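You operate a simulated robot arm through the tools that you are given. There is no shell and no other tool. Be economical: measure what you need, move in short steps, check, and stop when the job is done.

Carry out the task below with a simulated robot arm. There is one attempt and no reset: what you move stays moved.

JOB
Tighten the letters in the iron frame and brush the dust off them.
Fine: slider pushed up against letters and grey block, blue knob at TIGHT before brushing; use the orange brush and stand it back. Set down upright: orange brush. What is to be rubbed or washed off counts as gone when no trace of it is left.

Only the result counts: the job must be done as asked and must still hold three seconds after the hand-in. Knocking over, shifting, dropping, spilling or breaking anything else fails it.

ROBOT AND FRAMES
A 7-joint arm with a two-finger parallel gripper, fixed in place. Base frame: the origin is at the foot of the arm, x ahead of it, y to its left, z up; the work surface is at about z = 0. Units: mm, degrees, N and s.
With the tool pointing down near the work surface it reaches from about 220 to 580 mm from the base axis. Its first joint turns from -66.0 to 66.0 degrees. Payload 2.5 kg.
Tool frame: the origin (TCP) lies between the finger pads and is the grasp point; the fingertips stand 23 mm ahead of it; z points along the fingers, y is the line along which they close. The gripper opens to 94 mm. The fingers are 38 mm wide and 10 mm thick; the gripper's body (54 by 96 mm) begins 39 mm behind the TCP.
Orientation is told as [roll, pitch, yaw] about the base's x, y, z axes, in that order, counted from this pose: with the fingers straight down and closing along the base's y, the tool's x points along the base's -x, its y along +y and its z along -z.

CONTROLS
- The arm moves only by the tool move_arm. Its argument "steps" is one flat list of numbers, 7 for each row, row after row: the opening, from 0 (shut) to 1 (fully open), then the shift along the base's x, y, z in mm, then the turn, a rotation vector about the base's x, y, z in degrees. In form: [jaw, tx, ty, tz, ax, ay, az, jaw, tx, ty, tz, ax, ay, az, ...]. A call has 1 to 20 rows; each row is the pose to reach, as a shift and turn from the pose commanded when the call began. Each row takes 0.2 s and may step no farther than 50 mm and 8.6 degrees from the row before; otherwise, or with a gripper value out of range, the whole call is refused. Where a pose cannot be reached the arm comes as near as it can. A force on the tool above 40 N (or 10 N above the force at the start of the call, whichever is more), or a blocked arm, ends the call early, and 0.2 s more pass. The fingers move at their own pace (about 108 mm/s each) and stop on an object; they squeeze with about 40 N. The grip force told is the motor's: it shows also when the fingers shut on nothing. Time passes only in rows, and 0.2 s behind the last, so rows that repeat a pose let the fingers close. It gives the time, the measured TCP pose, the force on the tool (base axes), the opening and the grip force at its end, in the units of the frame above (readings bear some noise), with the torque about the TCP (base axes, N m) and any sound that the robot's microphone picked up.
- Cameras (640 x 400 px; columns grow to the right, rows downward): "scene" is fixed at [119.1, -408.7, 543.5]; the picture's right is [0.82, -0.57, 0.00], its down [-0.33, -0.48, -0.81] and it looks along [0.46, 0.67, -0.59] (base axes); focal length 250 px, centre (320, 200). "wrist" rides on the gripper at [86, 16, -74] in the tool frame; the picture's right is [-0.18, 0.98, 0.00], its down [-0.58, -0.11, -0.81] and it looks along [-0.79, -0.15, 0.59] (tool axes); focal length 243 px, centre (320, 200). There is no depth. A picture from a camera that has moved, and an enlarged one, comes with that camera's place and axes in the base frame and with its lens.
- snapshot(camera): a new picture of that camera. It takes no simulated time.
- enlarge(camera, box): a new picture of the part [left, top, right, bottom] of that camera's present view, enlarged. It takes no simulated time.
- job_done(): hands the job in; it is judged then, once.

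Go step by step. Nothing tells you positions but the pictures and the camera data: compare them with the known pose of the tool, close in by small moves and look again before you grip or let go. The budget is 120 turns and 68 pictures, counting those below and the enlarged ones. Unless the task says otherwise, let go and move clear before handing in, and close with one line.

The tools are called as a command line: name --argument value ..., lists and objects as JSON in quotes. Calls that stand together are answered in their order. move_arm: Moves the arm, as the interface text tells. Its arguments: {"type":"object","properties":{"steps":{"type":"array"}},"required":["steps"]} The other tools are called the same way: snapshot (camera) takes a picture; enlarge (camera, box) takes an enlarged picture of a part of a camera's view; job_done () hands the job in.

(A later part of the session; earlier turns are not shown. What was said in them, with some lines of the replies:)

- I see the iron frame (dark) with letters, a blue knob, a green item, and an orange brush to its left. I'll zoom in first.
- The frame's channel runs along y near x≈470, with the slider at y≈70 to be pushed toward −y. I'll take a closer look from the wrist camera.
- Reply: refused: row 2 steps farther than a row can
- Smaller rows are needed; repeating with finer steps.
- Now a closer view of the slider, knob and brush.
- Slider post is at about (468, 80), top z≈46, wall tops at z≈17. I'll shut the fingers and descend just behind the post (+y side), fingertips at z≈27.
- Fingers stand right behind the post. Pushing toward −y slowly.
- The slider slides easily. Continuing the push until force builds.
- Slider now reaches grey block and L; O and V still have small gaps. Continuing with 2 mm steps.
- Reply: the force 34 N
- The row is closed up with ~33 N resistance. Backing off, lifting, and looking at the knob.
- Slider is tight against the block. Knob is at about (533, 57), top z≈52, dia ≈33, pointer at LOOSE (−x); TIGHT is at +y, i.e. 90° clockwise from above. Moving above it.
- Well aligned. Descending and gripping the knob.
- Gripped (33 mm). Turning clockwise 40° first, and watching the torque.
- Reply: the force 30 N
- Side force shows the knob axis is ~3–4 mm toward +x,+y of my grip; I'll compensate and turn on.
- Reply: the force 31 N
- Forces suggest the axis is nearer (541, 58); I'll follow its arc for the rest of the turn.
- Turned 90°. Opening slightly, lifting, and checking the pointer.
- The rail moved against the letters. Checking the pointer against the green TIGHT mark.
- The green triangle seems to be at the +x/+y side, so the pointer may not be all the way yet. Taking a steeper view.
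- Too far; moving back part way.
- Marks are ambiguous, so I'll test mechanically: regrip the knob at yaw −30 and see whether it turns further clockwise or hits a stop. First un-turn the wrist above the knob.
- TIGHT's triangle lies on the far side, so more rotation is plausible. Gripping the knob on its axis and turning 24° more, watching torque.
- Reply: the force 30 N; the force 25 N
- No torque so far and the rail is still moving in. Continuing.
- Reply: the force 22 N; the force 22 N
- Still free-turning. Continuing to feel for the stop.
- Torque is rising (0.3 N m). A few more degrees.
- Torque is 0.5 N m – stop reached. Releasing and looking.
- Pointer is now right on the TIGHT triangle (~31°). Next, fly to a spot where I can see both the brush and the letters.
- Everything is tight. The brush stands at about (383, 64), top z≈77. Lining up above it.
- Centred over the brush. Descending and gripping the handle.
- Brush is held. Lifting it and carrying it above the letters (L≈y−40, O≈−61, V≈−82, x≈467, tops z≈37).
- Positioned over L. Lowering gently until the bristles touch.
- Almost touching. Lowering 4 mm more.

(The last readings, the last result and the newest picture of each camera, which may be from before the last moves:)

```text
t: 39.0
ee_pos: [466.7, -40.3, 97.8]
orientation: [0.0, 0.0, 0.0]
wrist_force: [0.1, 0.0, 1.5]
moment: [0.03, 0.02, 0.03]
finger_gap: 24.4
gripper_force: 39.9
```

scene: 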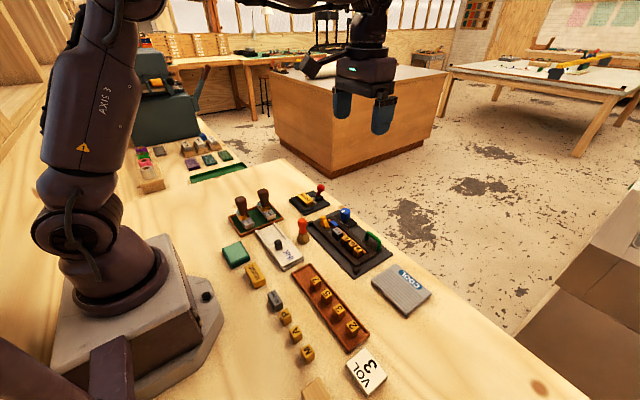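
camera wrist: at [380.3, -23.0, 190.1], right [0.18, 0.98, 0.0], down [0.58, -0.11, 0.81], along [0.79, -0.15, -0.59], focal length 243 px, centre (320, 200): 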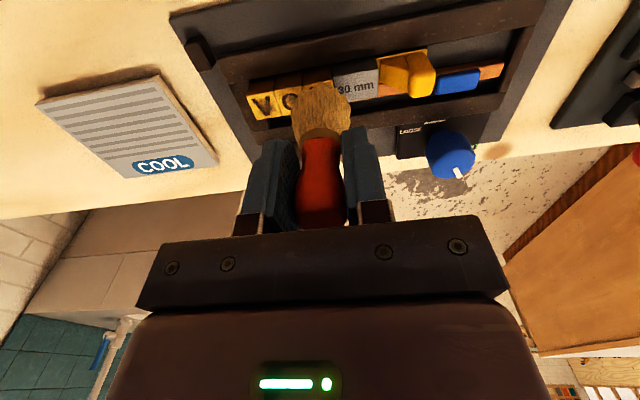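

move_arm --steps '[0, 0, 0, -1.5, 0, 0, 0, 0, 0, 0, -3, 0, 0, 0, 0, 0, 0, -3, 0, 0, 0]'

enlarge --camera "scene" --box '[320, 210, 400, 260]'

```text
t: 39.8
ee_pos: [469.2, -39.5, 96.8]
orientation: [-0.1, -0.1, 0.0]
wrist_force: [-1.8, 0.0, 5.8]
moment: [-0.03, 0.11, -0.03]
finger_gap: 24.5
gripper_force: 40.0
stopped in row 3: the force on the tool passed its limit at 41 N (the readings are from after the stop); the commanded pose is now the measured one
```

```text
8.00 times, centred on (360, 235) of scene
camera zoom: at [119.1, -408.6, 543.5], right [0.82, -0.57, 0.0], down [-0.33, -0.48, -0.81], along [0.46, 0.67, -0.59], focal length 1998 px, centre (0, -80)
```

zoom: 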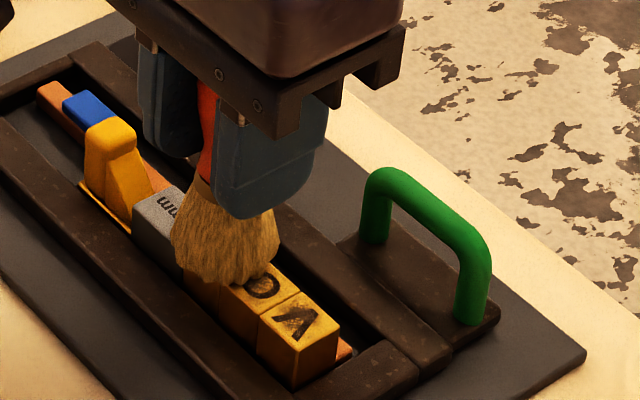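

Firm contact at z≈97. Sweeping along the letters at this light contact.

move_arm --steps '[0, -1, -8, 0, 0, 0, 0, 0, -1, -16, 0, 0, 0, 0, 0, -1, -24, 0, 0, 0, 0, 0, -1, -32, 0, 0, 0, 0, 0, -1, -40, 0, 0, 0, 0, 0, -1, -48, 0, 0, 0, 0, 0, -1, -48, 0, 0, 0, 0]'

enlarge --camera "scene" --box '[320, 210, 400, 260]'

```text
t: 41.4
ee_pos: [468.9, -87.3, 97.5]
orientation: [0.0, 0.0, 0.0]
wrist_force: [-0.8, 4.2, 12.5]
moment: [0.31, 0.0, 0.05]
finger_gap: 24.5
gripper_force: 40.3
```

```text
8.00 times, centred on (360, 235) of scene
camera zoom: at [119.0, -408.6, 543.5], right [0.82, -0.57, 0.0], down [-0.33, -0.48, -0.81], along [0.46, 0.67, -0.59], focal length 1998 px, centre (0, -80)
```

zoom: 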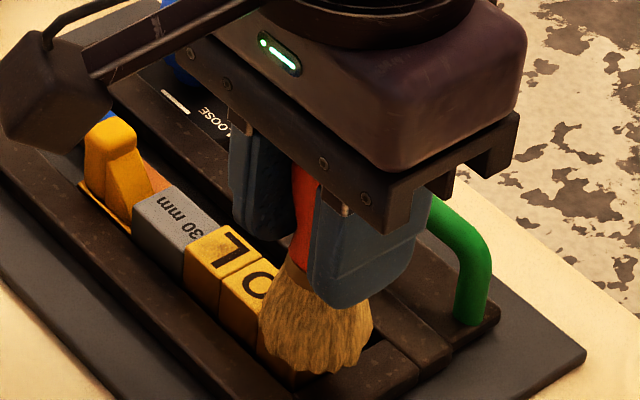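

The dust comes off. Sweeping back and forth again with small x offsets to cover the edges.

move_arm --steps '[0, 5, 0, 0, 0, 0, 0, 0, 5, 10, 0, 0, 0, 0, 0, 5, 20, 0, 0, 0, 0, 0, 5, 30, 0, 0, 0, 0, 0, 5, 40, 0, 0, 0, 0, 0, 5, 50, 0, 0, 0, 0, 0, 0, 52, 0, 0, 0, 0, 0, -5, 50, 0, 0, 0, 0, 0, -5, 40, 0, 0, 0, 0, 0, -5, 30, 0, 0, 0, 0, 0, -5, 20, 0, 0, 0, 0, 0, -5, 10, 0, 0, 0, 0, 0, -5, 0, 0, 0, 0, 0, 0, 0, -2, 0, 0, 0, 0, 0, 0, 10, 0, 0, 0, 0, 0, 0, 20, 0, 0, 0, 0, 0, 0, 30, 0, 0, 0, 0, 0, 0, 40, 0, 0, 0, 0, 0, 0, 50, 0, 0, 0, 0, 0, 0, 50, 10, 0, 0, 0]'

enlarge --camera "scene" --box '[320, 210, 400, 260]'

```text
t: 42.2
ee_pos: [473.0, -83.2, 99.3]
orientation: [-1.3, -0.3, -0.6]
wrist_force: [-0.5, -6.8, -0.2]
moment: [-0.47, 0.0, 0.07]
finger_gap: 24.5
gripper_force: 40.4
stopped in row 4: the force on the tool passed its limit at 43 N (the readings are from after the stop); the commanded pose is now the measured one
```

```text
8.00 times, centred on (360, 235) of scene
camera zoom: at [119.1, -408.6, 543.5], right [0.82, -0.57, 0.0], down [-0.33, -0.48, -0.81], along [0.46, 0.67, -0.59], focal length 1998 px, centre (0, -80)
```

zoom: 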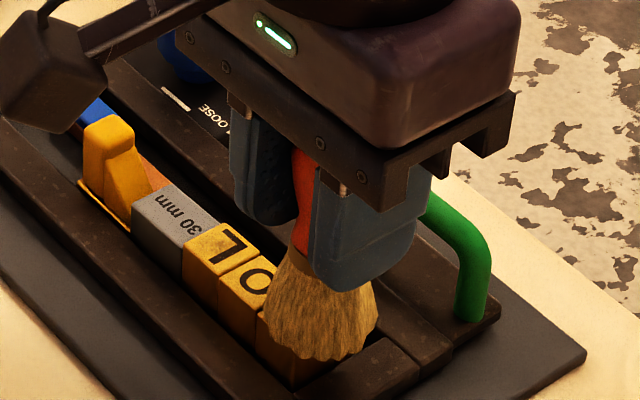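

The bristles caught an edge going back. Lifting straight up and inspecting the letters.

move_arm --steps '[0, 0, 0, 10, 0, 0, 0, 0, 0, 0, 40, 0, 0, 0, 0, -10, 40, 60, 0, 0, 0, 0, -20, 80, 80, 0, 0, 0, 0, -20, 80, 80, 0, 0, 0]'

enlarge --camera "scene" --box '[320, 210, 400, 260]'

snapshot --camera "wrist"

```text
t: 43.4
ee_pos: [450.5, -3.1, 178.3]
orientation: [-1.3, -0.2, -0.6]
wrist_force: [-0.6, 0.5, -0.8]
moment: [-0.01, 0.01, 0.06]
finger_gap: 24.6
gripper_force: 40.4
```

```text
8.00 times, centred on (360, 235) of scene
camera zoom: at [119.1, -408.6, 543.5], right [0.82, -0.57, 0.0], down [-0.33, -0.48, -0.81], along [0.46, 0.67, -0.59], focal length 1998 px, centre (0, -80)
```

zoom: 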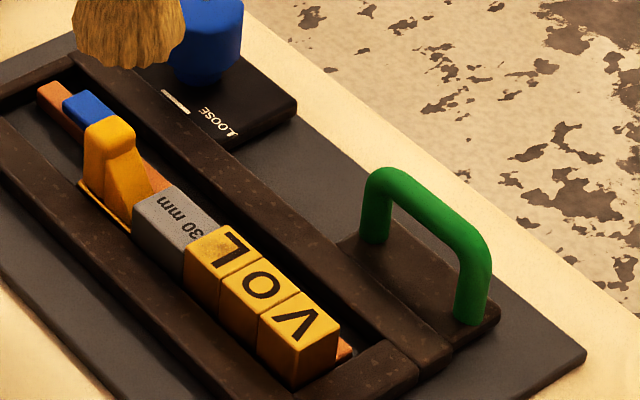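

```text
22 pictures are left
camera wrist: at [363.1, 16.6, 251.5], right [0.19, 0.98, -0.02], down [0.58, -0.1, 0.81], along [0.79, -0.17, -0.58], focal length 243 px, centre (320, 200)
```

wrist: 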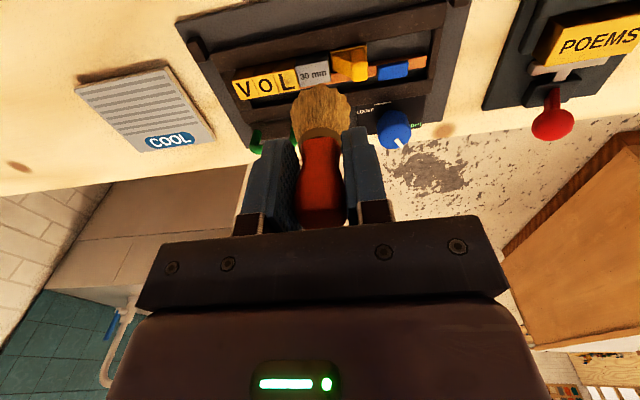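

Nearly clean. Zooming tightly to look for remaining traces.

enlarge --camera "scene" --box '[340, 232, 366, 262]'

enlarge --camera "wrist" --box '[225, 55, 345, 130]'

```text
13.33 times, centred on (353, 247) of scene
camera zoom: at [119.1, -408.6, 543.5], right [0.82, -0.57, 0.0], down [-0.33, -0.48, -0.81], along [0.46, 0.67, -0.59], focal length 3331 px, centre (-120, -427)
```

zoom: 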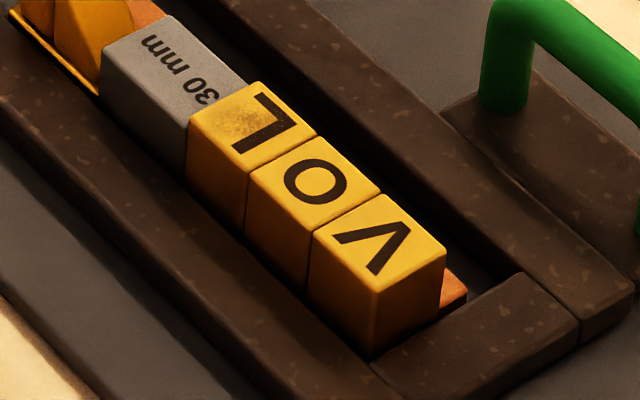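

```text
5.33 times, centred on (285, 92) of wrist
camera zoom: at [363.1, 16.6, 251.5], right [0.19, 0.98, -0.02], down [0.58, -0.1, 0.81], along [0.79, -0.17, -0.58], focal length 1294 px, centre (507, 773)
```

zoom: 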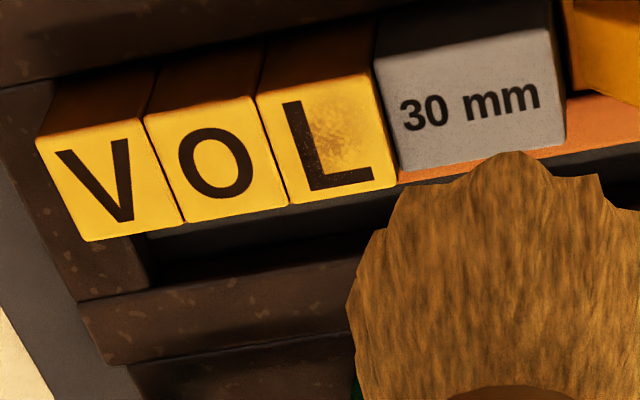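

A patch remains on L's +y side. Bringing the brush upright again over the block/L border for another sweep.

move_arm --steps '[0, 7, -12, -30, 0.6, 0.1, 0.3, 0, 14, -25, -60, 1.3, 0.25, 0.6, 0, 14, -25, -75, 1.3, 0.25, 0.6, 0, 14, -25, -79, 1.3, 0.25, 0.6, 0, 14, -25, -79, 1.3, 0.25, 0.6]'

enlarge --camera "scene" --box '[320, 210, 400, 260]'

```text
t: 44.6
ee_pos: [464.8, -26.0, 99.2]
orientation: [0.1, -0.2, 0.0]
wrist_force: [0.2, 0.9, -0.8]
moment: [0.01, -0.02, -0.02]
finger_gap: 24.5
gripper_force: 40.2
```

```text
8.00 times, centred on (360, 235) of scene
camera zoom: at [119.1, -408.7, 543.5], right [0.82, -0.57, 0.0], down [-0.33, -0.48, -0.81], along [0.46, 0.67, -0.59], focal length 1998 px, centre (0, -80)
```

zoom: 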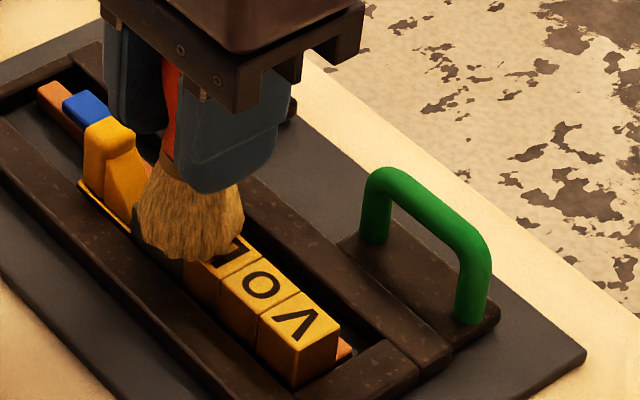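

Light touch down by 2 mm, then sweep −y over L and O and lift off.

move_arm --steps '[0, 2, 0, -1, 0, 0, 0, 0, 2, -3, -2, 0, 0, 0, 0, 2, -6, -2, 0, 0, 0, 0, 2, -10, -2, 0, 0, 0, 0, 2, -14, -2, 0, 0, 0, 0, 2, -18, -2, 0, 0, 0, 0, 2, -22, -2, 0, 0, 0, 0, 2, -26, -2, 0, 0, 0, 0, 2, -30, -2, 0, 0, 0, 0, 2, -34, -2, 0, 0, 0]'

enlarge --camera "scene" --box '[320, 210, 400, 260]'

```text
t: 46.1
ee_pos: [469.9, -34.2, 98.3]
orientation: [1.1, 0.0, 0.6]
wrist_force: [-0.7, 5.9, 1.5]
moment: [0.3, -0.01, -0.03]
finger_gap: 24.5
gripper_force: 40.0
stopped in row 7: the force on the tool passed its limit at 41 N (the readings are from after the stop); the commanded pose is now the measured one
```

```text
8.00 times, centred on (360, 235) of scene
camera zoom: at [119.1, -408.7, 543.5], right [0.82, -0.57, 0.0], down [-0.33, -0.48, -0.81], along [0.46, 0.67, -0.59], focal length 1998 px, centre (0, -80)
```

zoom: 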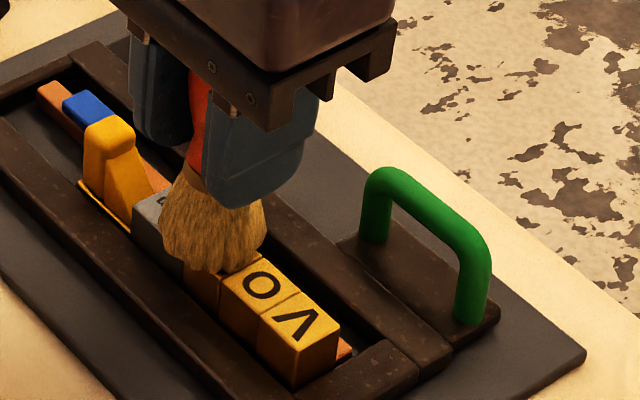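

The grey block is lower, so bristles caught L's side. Lift 4 mm, straighten, then set down on top of L and rub.

move_arm --steps '[0, 0, 0, 4, 0, 0, 0, 0, -2, 1, 4, -1.1, 0, -0.6, 0, -2, 1, 4, -1.1, 0, -0.6, 0, -2, 1, 0, -1.1, 0, -0.6, 0, -2, 1, 0, -1.1, 0, -0.6]'

```text
t: 47.3
ee_pos: [467.3, -36.3, 98.0]
orientation: [0.0, 0.1, -0.1]
wrist_force: [0.1, 1.0, -0.5]
moment: [0.0, 0.0, -0.02]
finger_gap: 24.5
gripper_force: 40.2
```

move_arm --steps '[0, 0, 0, -0.5, 0, 0, 0, 0, 0, 0, -1, 0, 0, 0, 0, 0, 0, -1, 0, 0, 0]'

```text
t: 48.1
ee_pos: [467.9, -36.3, 97.0]
orientation: [-0.1, -0.1, 0.0]
wrist_force: [-4.4, 0.8, 13.1]
moment: [-0.01, 0.18, -0.04]
finger_gap: 24.2
gripper_force: 40.3
```

Contact at 13 N on top of L. Rubbing −y over the letters, then lifting.

move_arm --steps '[0, 4, 0, 0.2, 0, 0, 0, 0, -4, 0, 0.2, 0, 0, 0, 0, 0, -4, 0.2, 0, 0, 0, 0, 0, -12, 0.2, 0, 0, 0, 0, 0, -20, 0.2, 0, 0, 0, 0, 0, -28, 0.2, 0, 0, 0, 0, 0, -36, 0.2, 0, 0, 0, 0, 0, -44, 0.2, 0, 0, 0, 0, 0, -44, 20, 0, 0, 0, 0, -20, 0, 50, 0, 0, 0, 0, -20, 40, 80, 0, 0, 0, 0, -20, 40, 80, 0, 0, 0]'

enlarge --camera "scene" --box '[340, 232, 366, 262]'

enlarge --camera "wrist" --box '[205, 55, 325, 130]'

```text
refused: row 10 steps farther than a row can; nothing moved
```

```text
13.33 times, centred on (353, 247) of scene
camera zoom: at [119.0, -408.6, 543.5], right [0.82, -0.57, 0.0], down [-0.33, -0.48, -0.81], along [0.46, 0.67, -0.59], focal length 3331 px, centre (-120, -427)
```

zoom: 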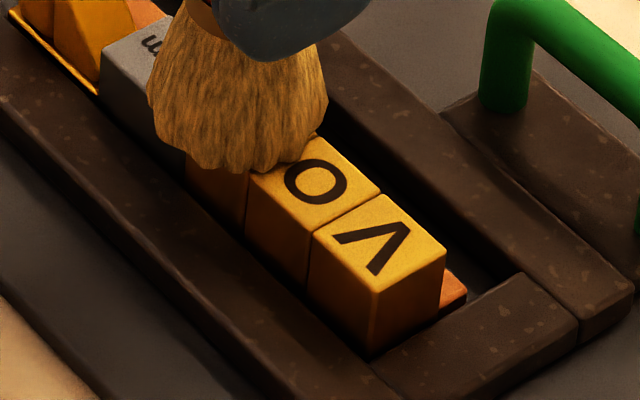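

```text
5.33 times, centred on (265, 92) of wrist
camera zoom: at [380.1, -19.3, 171.7], right [0.19, 0.98, 0.0], down [0.58, -0.11, 0.81], along [0.79, -0.15, -0.59], focal length 1294 px, centre (613, 773)
```

zoom: 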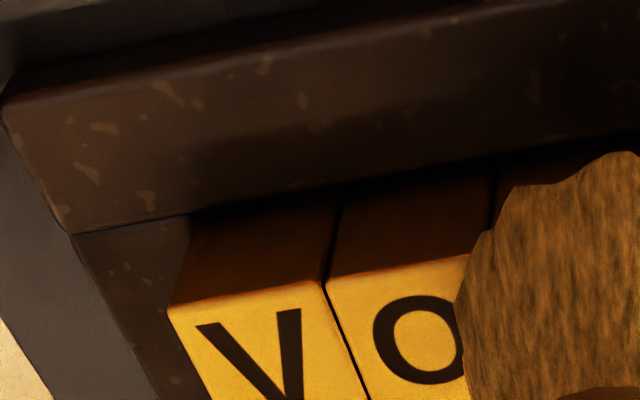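

A row was too long; repeating with a shorter exit.

move_arm --steps '[0, 4, 0, 0.2, 0, 0, 0, 0, -4, 0, 0.2, 0, 0, 0, 0, 0, -4, 0.2, 0, 0, 0, 0, 0, -12, 0.2, 0, 0, 0, 0, 0, -20, 0.2, 0, 0, 0, 0, 0, -28, 0.2, 0, 0, 0, 0, 0, -36, 0.2, 0, 0, 0, 0, 0, -40, 0.2, 0, 0, 0, 0, 0, -40, 20, 0, 0, 0, 0, -10, -20, 45, 0, 0, 0, 0, -20, 10, 70, 0, 0, 0, 0, -20, 35, 80, 0, 0, 0, 0, -20, 35, 80, 0, 0, 0]'

enlarge --camera "scene" --box '[340, 232, 366, 262]'

enlarge --camera "wrist" --box '[225, 55, 345, 130]'

```text
t: 49.6
ee_pos: [468.6, -55.2, 97.9]
orientation: [0.7, -0.1, 0.3]
wrist_force: [-2.2, 4.8, 5.3]
moment: [0.19, 0.1, -0.07]
finger_gap: 24.3
gripper_force: 39.7
stopped in row 7: the force on the tool passed its limit at 44 N (the readings are from after the stop); the commanded pose is now the measured one
```

```text
13.33 times, centred on (353, 247) of scene
camera zoom: at [119.0, -408.7, 543.5], right [0.82, -0.57, 0.0], down [-0.33, -0.48, -0.81], along [0.46, 0.67, -0.59], focal length 3331 px, centre (-120, -427)
```

zoom: 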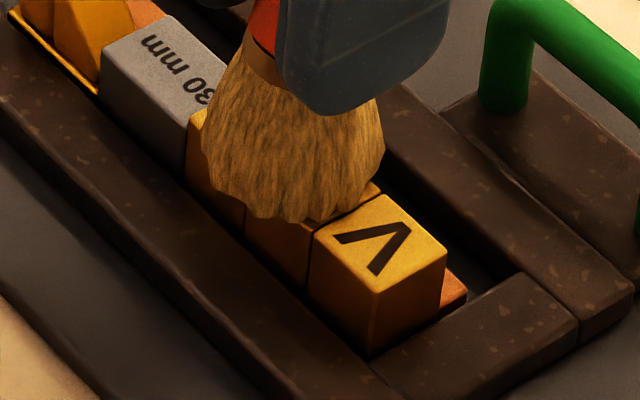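

```text
5.33 times, centred on (285, 92) of wrist
camera zoom: at [380.5, -39.6, 172.1], right [0.18, 0.98, 0.01], down [0.58, -0.12, 0.81], along [0.79, -0.14, -0.59], focal length 1294 px, centre (507, 773)
```

zoom: 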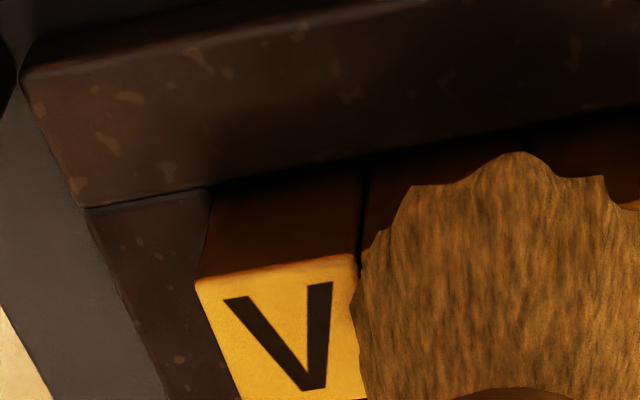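

Lifting and checking.

move_arm --steps '[0, 0, 0, 10, 0, 0, 0, 0, 0, 0, 40, -0.7, 0, -0.3, 0, -10, 25, 65, -0.7, 0, -0.3, 0, -20, 55, 80, -0.7, 0, -0.3, 0, -20, 55, 80, -0.7, 0, -0.3]'

enlarge --camera "wrist" --box '[225, 55, 345, 130]'

enlarge --camera "scene" --box '[334, 224, 366, 262]'

```text
t: 50.8
ee_pos: [448.9, 1.2, 178.2]
orientation: [-0.1, 0.0, 0.0]
wrist_force: [-0.2, -0.9, 0.5]
moment: [0.01, -0.04, 0.0]
finger_gap: 24.7
gripper_force: 39.9
```

```text
5.33 times, centred on (285, 92) of wrist
camera zoom: at [361.5, 17.2, 252.4], right [0.18, 0.98, 0.0], down [0.58, -0.11, 0.81], along [0.79, -0.15, -0.59], focal length 1294 px, centre (507, 773)
```

zoom: 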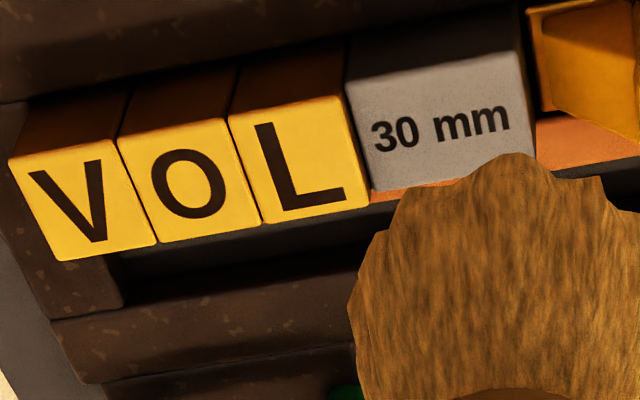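

```text
10.53 times, centred on (350, 243) of scene
camera zoom: at [119.1, -408.6, 543.5], right [0.82, -0.57, 0.0], down [-0.33, -0.48, -0.81], along [0.46, 0.67, -0.59], focal length 2630 px, centre (4, -253)
```

zoom: 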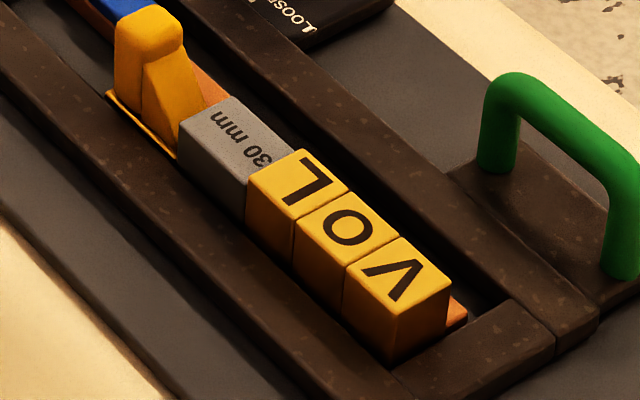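

Letters are clean. Carrying the brush back to its spot, stopping ~8 mm above the bench to check it.

move_arm --steps '[0, -25, 25, 0, 0, 0, 0, 0, -50, 50, 0, 0, 0, 0, 0, -65, 64.7, -20, 0, 0, 0, 0, -65, 64.7, -60, 0, 0, 0, 0, -65, 64.7, -95, 0, 0, 0, 0, -65, 64.7, -107, 0, 0, 0, 0, -65, 64.7, -107, 0, 0, 0]'

enlarge --camera "scene" --box '[250, 170, 378, 250]'

snapshot --camera "wrist"

```text
t: 52.4
ee_pos: [383.5, 62.5, 68.5]
orientation: [0.0, 0.1, -0.1]
wrist_force: [0.2, 0.2, -0.4]
moment: [0.02, 0.02, 0.03]
finger_gap: 24.5
gripper_force: 39.9
```

```text
5.00 times, centred on (314, 210) of scene
camera zoom: at [119.1, -408.6, 543.5], right [0.82, -0.57, 0.0], down [-0.33, -0.48, -0.81], along [0.46, 0.67, -0.59], focal length 1249 px, centre (350, 150)
```

zoom: 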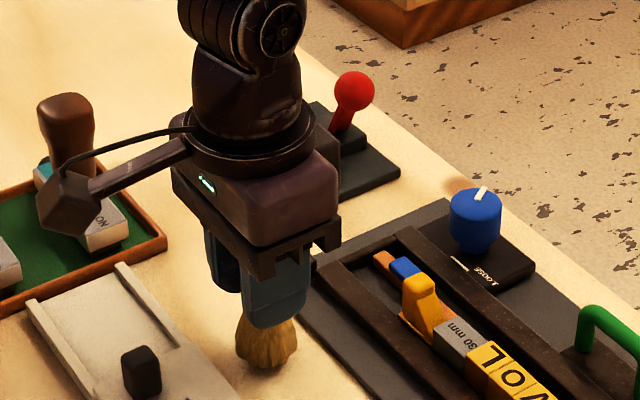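

```text
10 pictures are left
camera wrist: at [295.7, 79.2, 142.9], right [0.18, 0.98, 0.0], down [0.58, -0.11, 0.81], along [0.79, -0.15, -0.59], focal length 243 px, centre (320, 200)
```

wrist: 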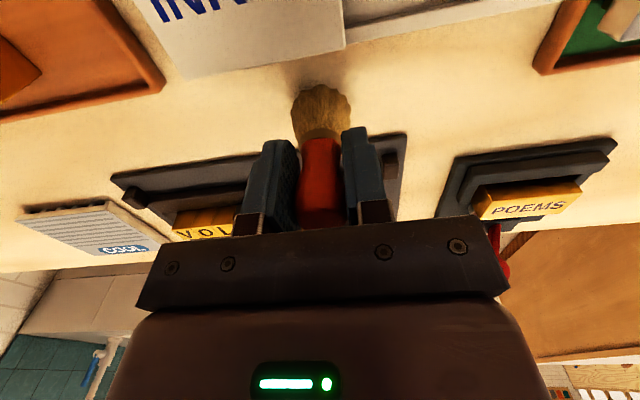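

Brush hangs upright above its spot. Lowering gently to contact.

move_arm --steps '[0, 0, 0.5, -3, 0, 0, 0, 0, 0, 0.5, -5, 0, 0, 0, 0, 0, 0.5, -6.5, 0, 0, 0, 0, 0, 0.5, -6.5, 0, 0, 0]'

```text
t: 53.4
ee_pos: [384.0, 64.6, 64.5]
orientation: [-0.1, 0.1, 0.0]
wrist_force: [0.9, 0.2, 0.0]
moment: [0.01, 0.02, 0.02]
finger_gap: 24.6
gripper_force: 40.0
```

move_arm --steps '[0, 0, 0, -1, 0, 0, 0, 0, 0, 0, -2, 0, 0, 0, 0, 0, 0, -2, 0, 0, 0]'

```text
t: 54.2
ee_pos: [381.8, 64.8, 62.3]
orientation: [-0.2, 0.0, 0.0]
wrist_force: [-0.4, -0.8, -0.6]
moment: [0.02, 0.01, 0.04]
finger_gap: 24.6
gripper_force: 40.2
```

move_arm --steps '[0, 0, 0, -0.6, 0, 0, 0, 0, 0, 0, -1.2, 0, 0, 0, 0, 0, 0, -1.2, 0, 0, 0]'

enlarge --camera "scene" --box '[286, 216, 318, 250]'

```text
t: 55.0
ee_pos: [382.0, 65.8, 61.5]
orientation: [-0.1, -0.1, -0.1]
wrist_force: [-12.6, -2.6, 33.8]
moment: [-0.04, 0.34, -0.05]
finger_gap: 24.3
gripper_force: 40.1
```

```text
11.76 times, centred on (302, 233) of scene
camera zoom: at [118.9, -408.7, 543.5], right [0.82, -0.57, 0.0], down [-0.33, -0.48, -0.81], along [0.46, 0.67, -0.59], focal length 2939 px, centre (532, -188)
```

zoom: 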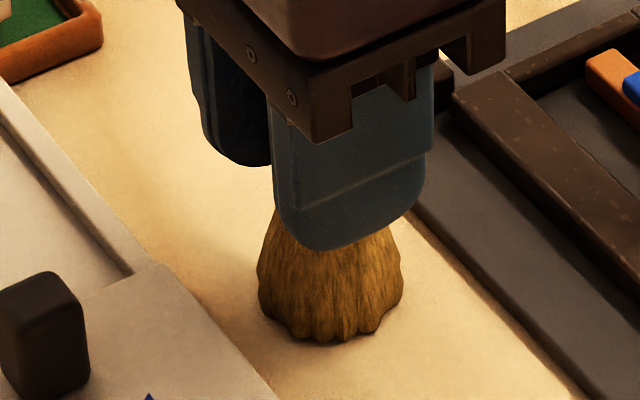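

Firmly on the bench. Relieving the pressure, then opening slowly and lifting clear.

move_arm --steps '[0, 0, 0, 0.6, 0, 0, 0, 0, 0, 0, 0.6, 0, 0, 0, 0.3, 0, 0, 0.6, 0, 0, 0, 0.4, 0, 0, 0.6, 0, 0, 0, 0.6, 0, 0, 0.6, 0, 0, 0, 0.7, 0, 0, 0.6, 0, 0, 0, 0.7, 0, 0, 0.6, 0, 0, 0, 0.7, 0, 0, 30, 0, 0, 0, 0.7, 0, 0, 70, 0, 0, 0, 0.7, 0, 0, 110, 0, 0, 0, 0.7, 0, 0, 110, 0, 0, 0]'

enlarge --camera "scene" --box '[250, 180, 410, 280]'

enlarge --camera "wrist" --box '[200, 40, 440, 190]'

```text
t: 57.4
ee_pos: [383.6, 66.2, 172.0]
orientation: [-0.1, 0.0, 0.0]
wrist_force: [0.2, 0.2, 1.0]
moment: [0.01, 0.0, 0.01]
finger_gap: 65.9
gripper_force: 0.0
```

```text
4.00 times, centred on (330, 230) of scene
camera zoom: at [119.1, -408.7, 543.5], right [0.82, -0.57, 0.0], down [-0.33, -0.48, -0.81], along [0.46, 0.67, -0.59], focal length 999 px, centre (280, 80)
```

zoom: 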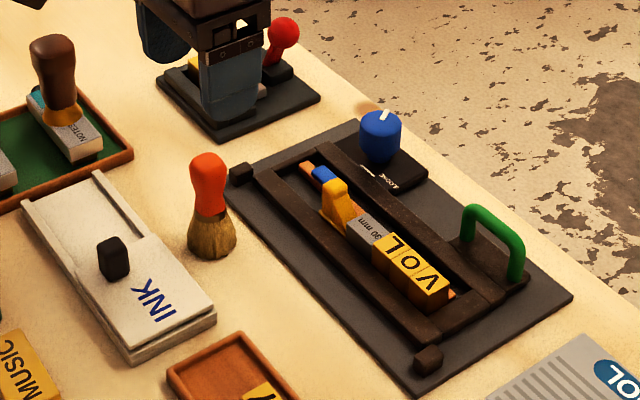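

```text
2.67 times, centred on (320, 115) of wrist
camera zoom: at [295.9, 81.4, 246.1], right [0.18, 0.98, 0.0], down [0.58, -0.11, 0.81], along [0.79, -0.15, -0.59], focal length 647 px, centre (320, 427)
```

zoom: 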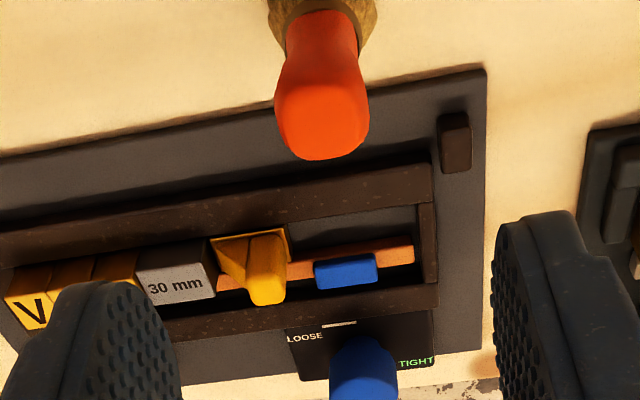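

The brush stands upright. A final tight check of slider/block contact and letters.

enlarge --camera "scene" --box '[325, 220, 365, 260]'

enlarge --camera "wrist" --box '[245, 120, 325, 160]'

```text
10.00 times, centred on (345, 240) of scene
camera zoom: at [119.1, -408.7, 543.5], right [0.82, -0.57, 0.0], down [-0.33, -0.48, -0.81], along [0.46, 0.67, -0.59], focal length 2498 px, centre (70, -200)
```

zoom: 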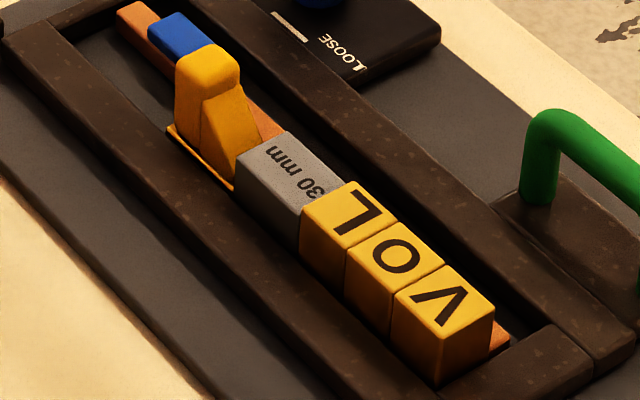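

```text
8.00 times, centred on (285, 140) of wrist
camera zoom: at [295.9, 81.4, 246.1], right [0.18, 0.98, 0.0], down [0.58, -0.11, 0.81], along [0.79, -0.15, -0.59], focal length 1941 px, centre (600, 680)
```

zoom: 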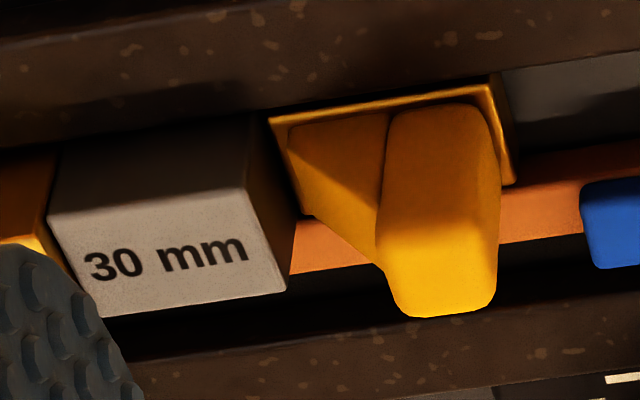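

The slider is flush against the block, the letters are clean, the knob is at TIGHT, and the brush stands upright at its spot with the gripper clear. Handing in.

job_done

```text
The job is handed in.
```

The letters in the iron frame are tightened and brushed clean, with no dust visible in the final pictures. The slider is against the grey block and letters, the knob was at TIGHT before brushing, and the orange brush is back upright in its place.
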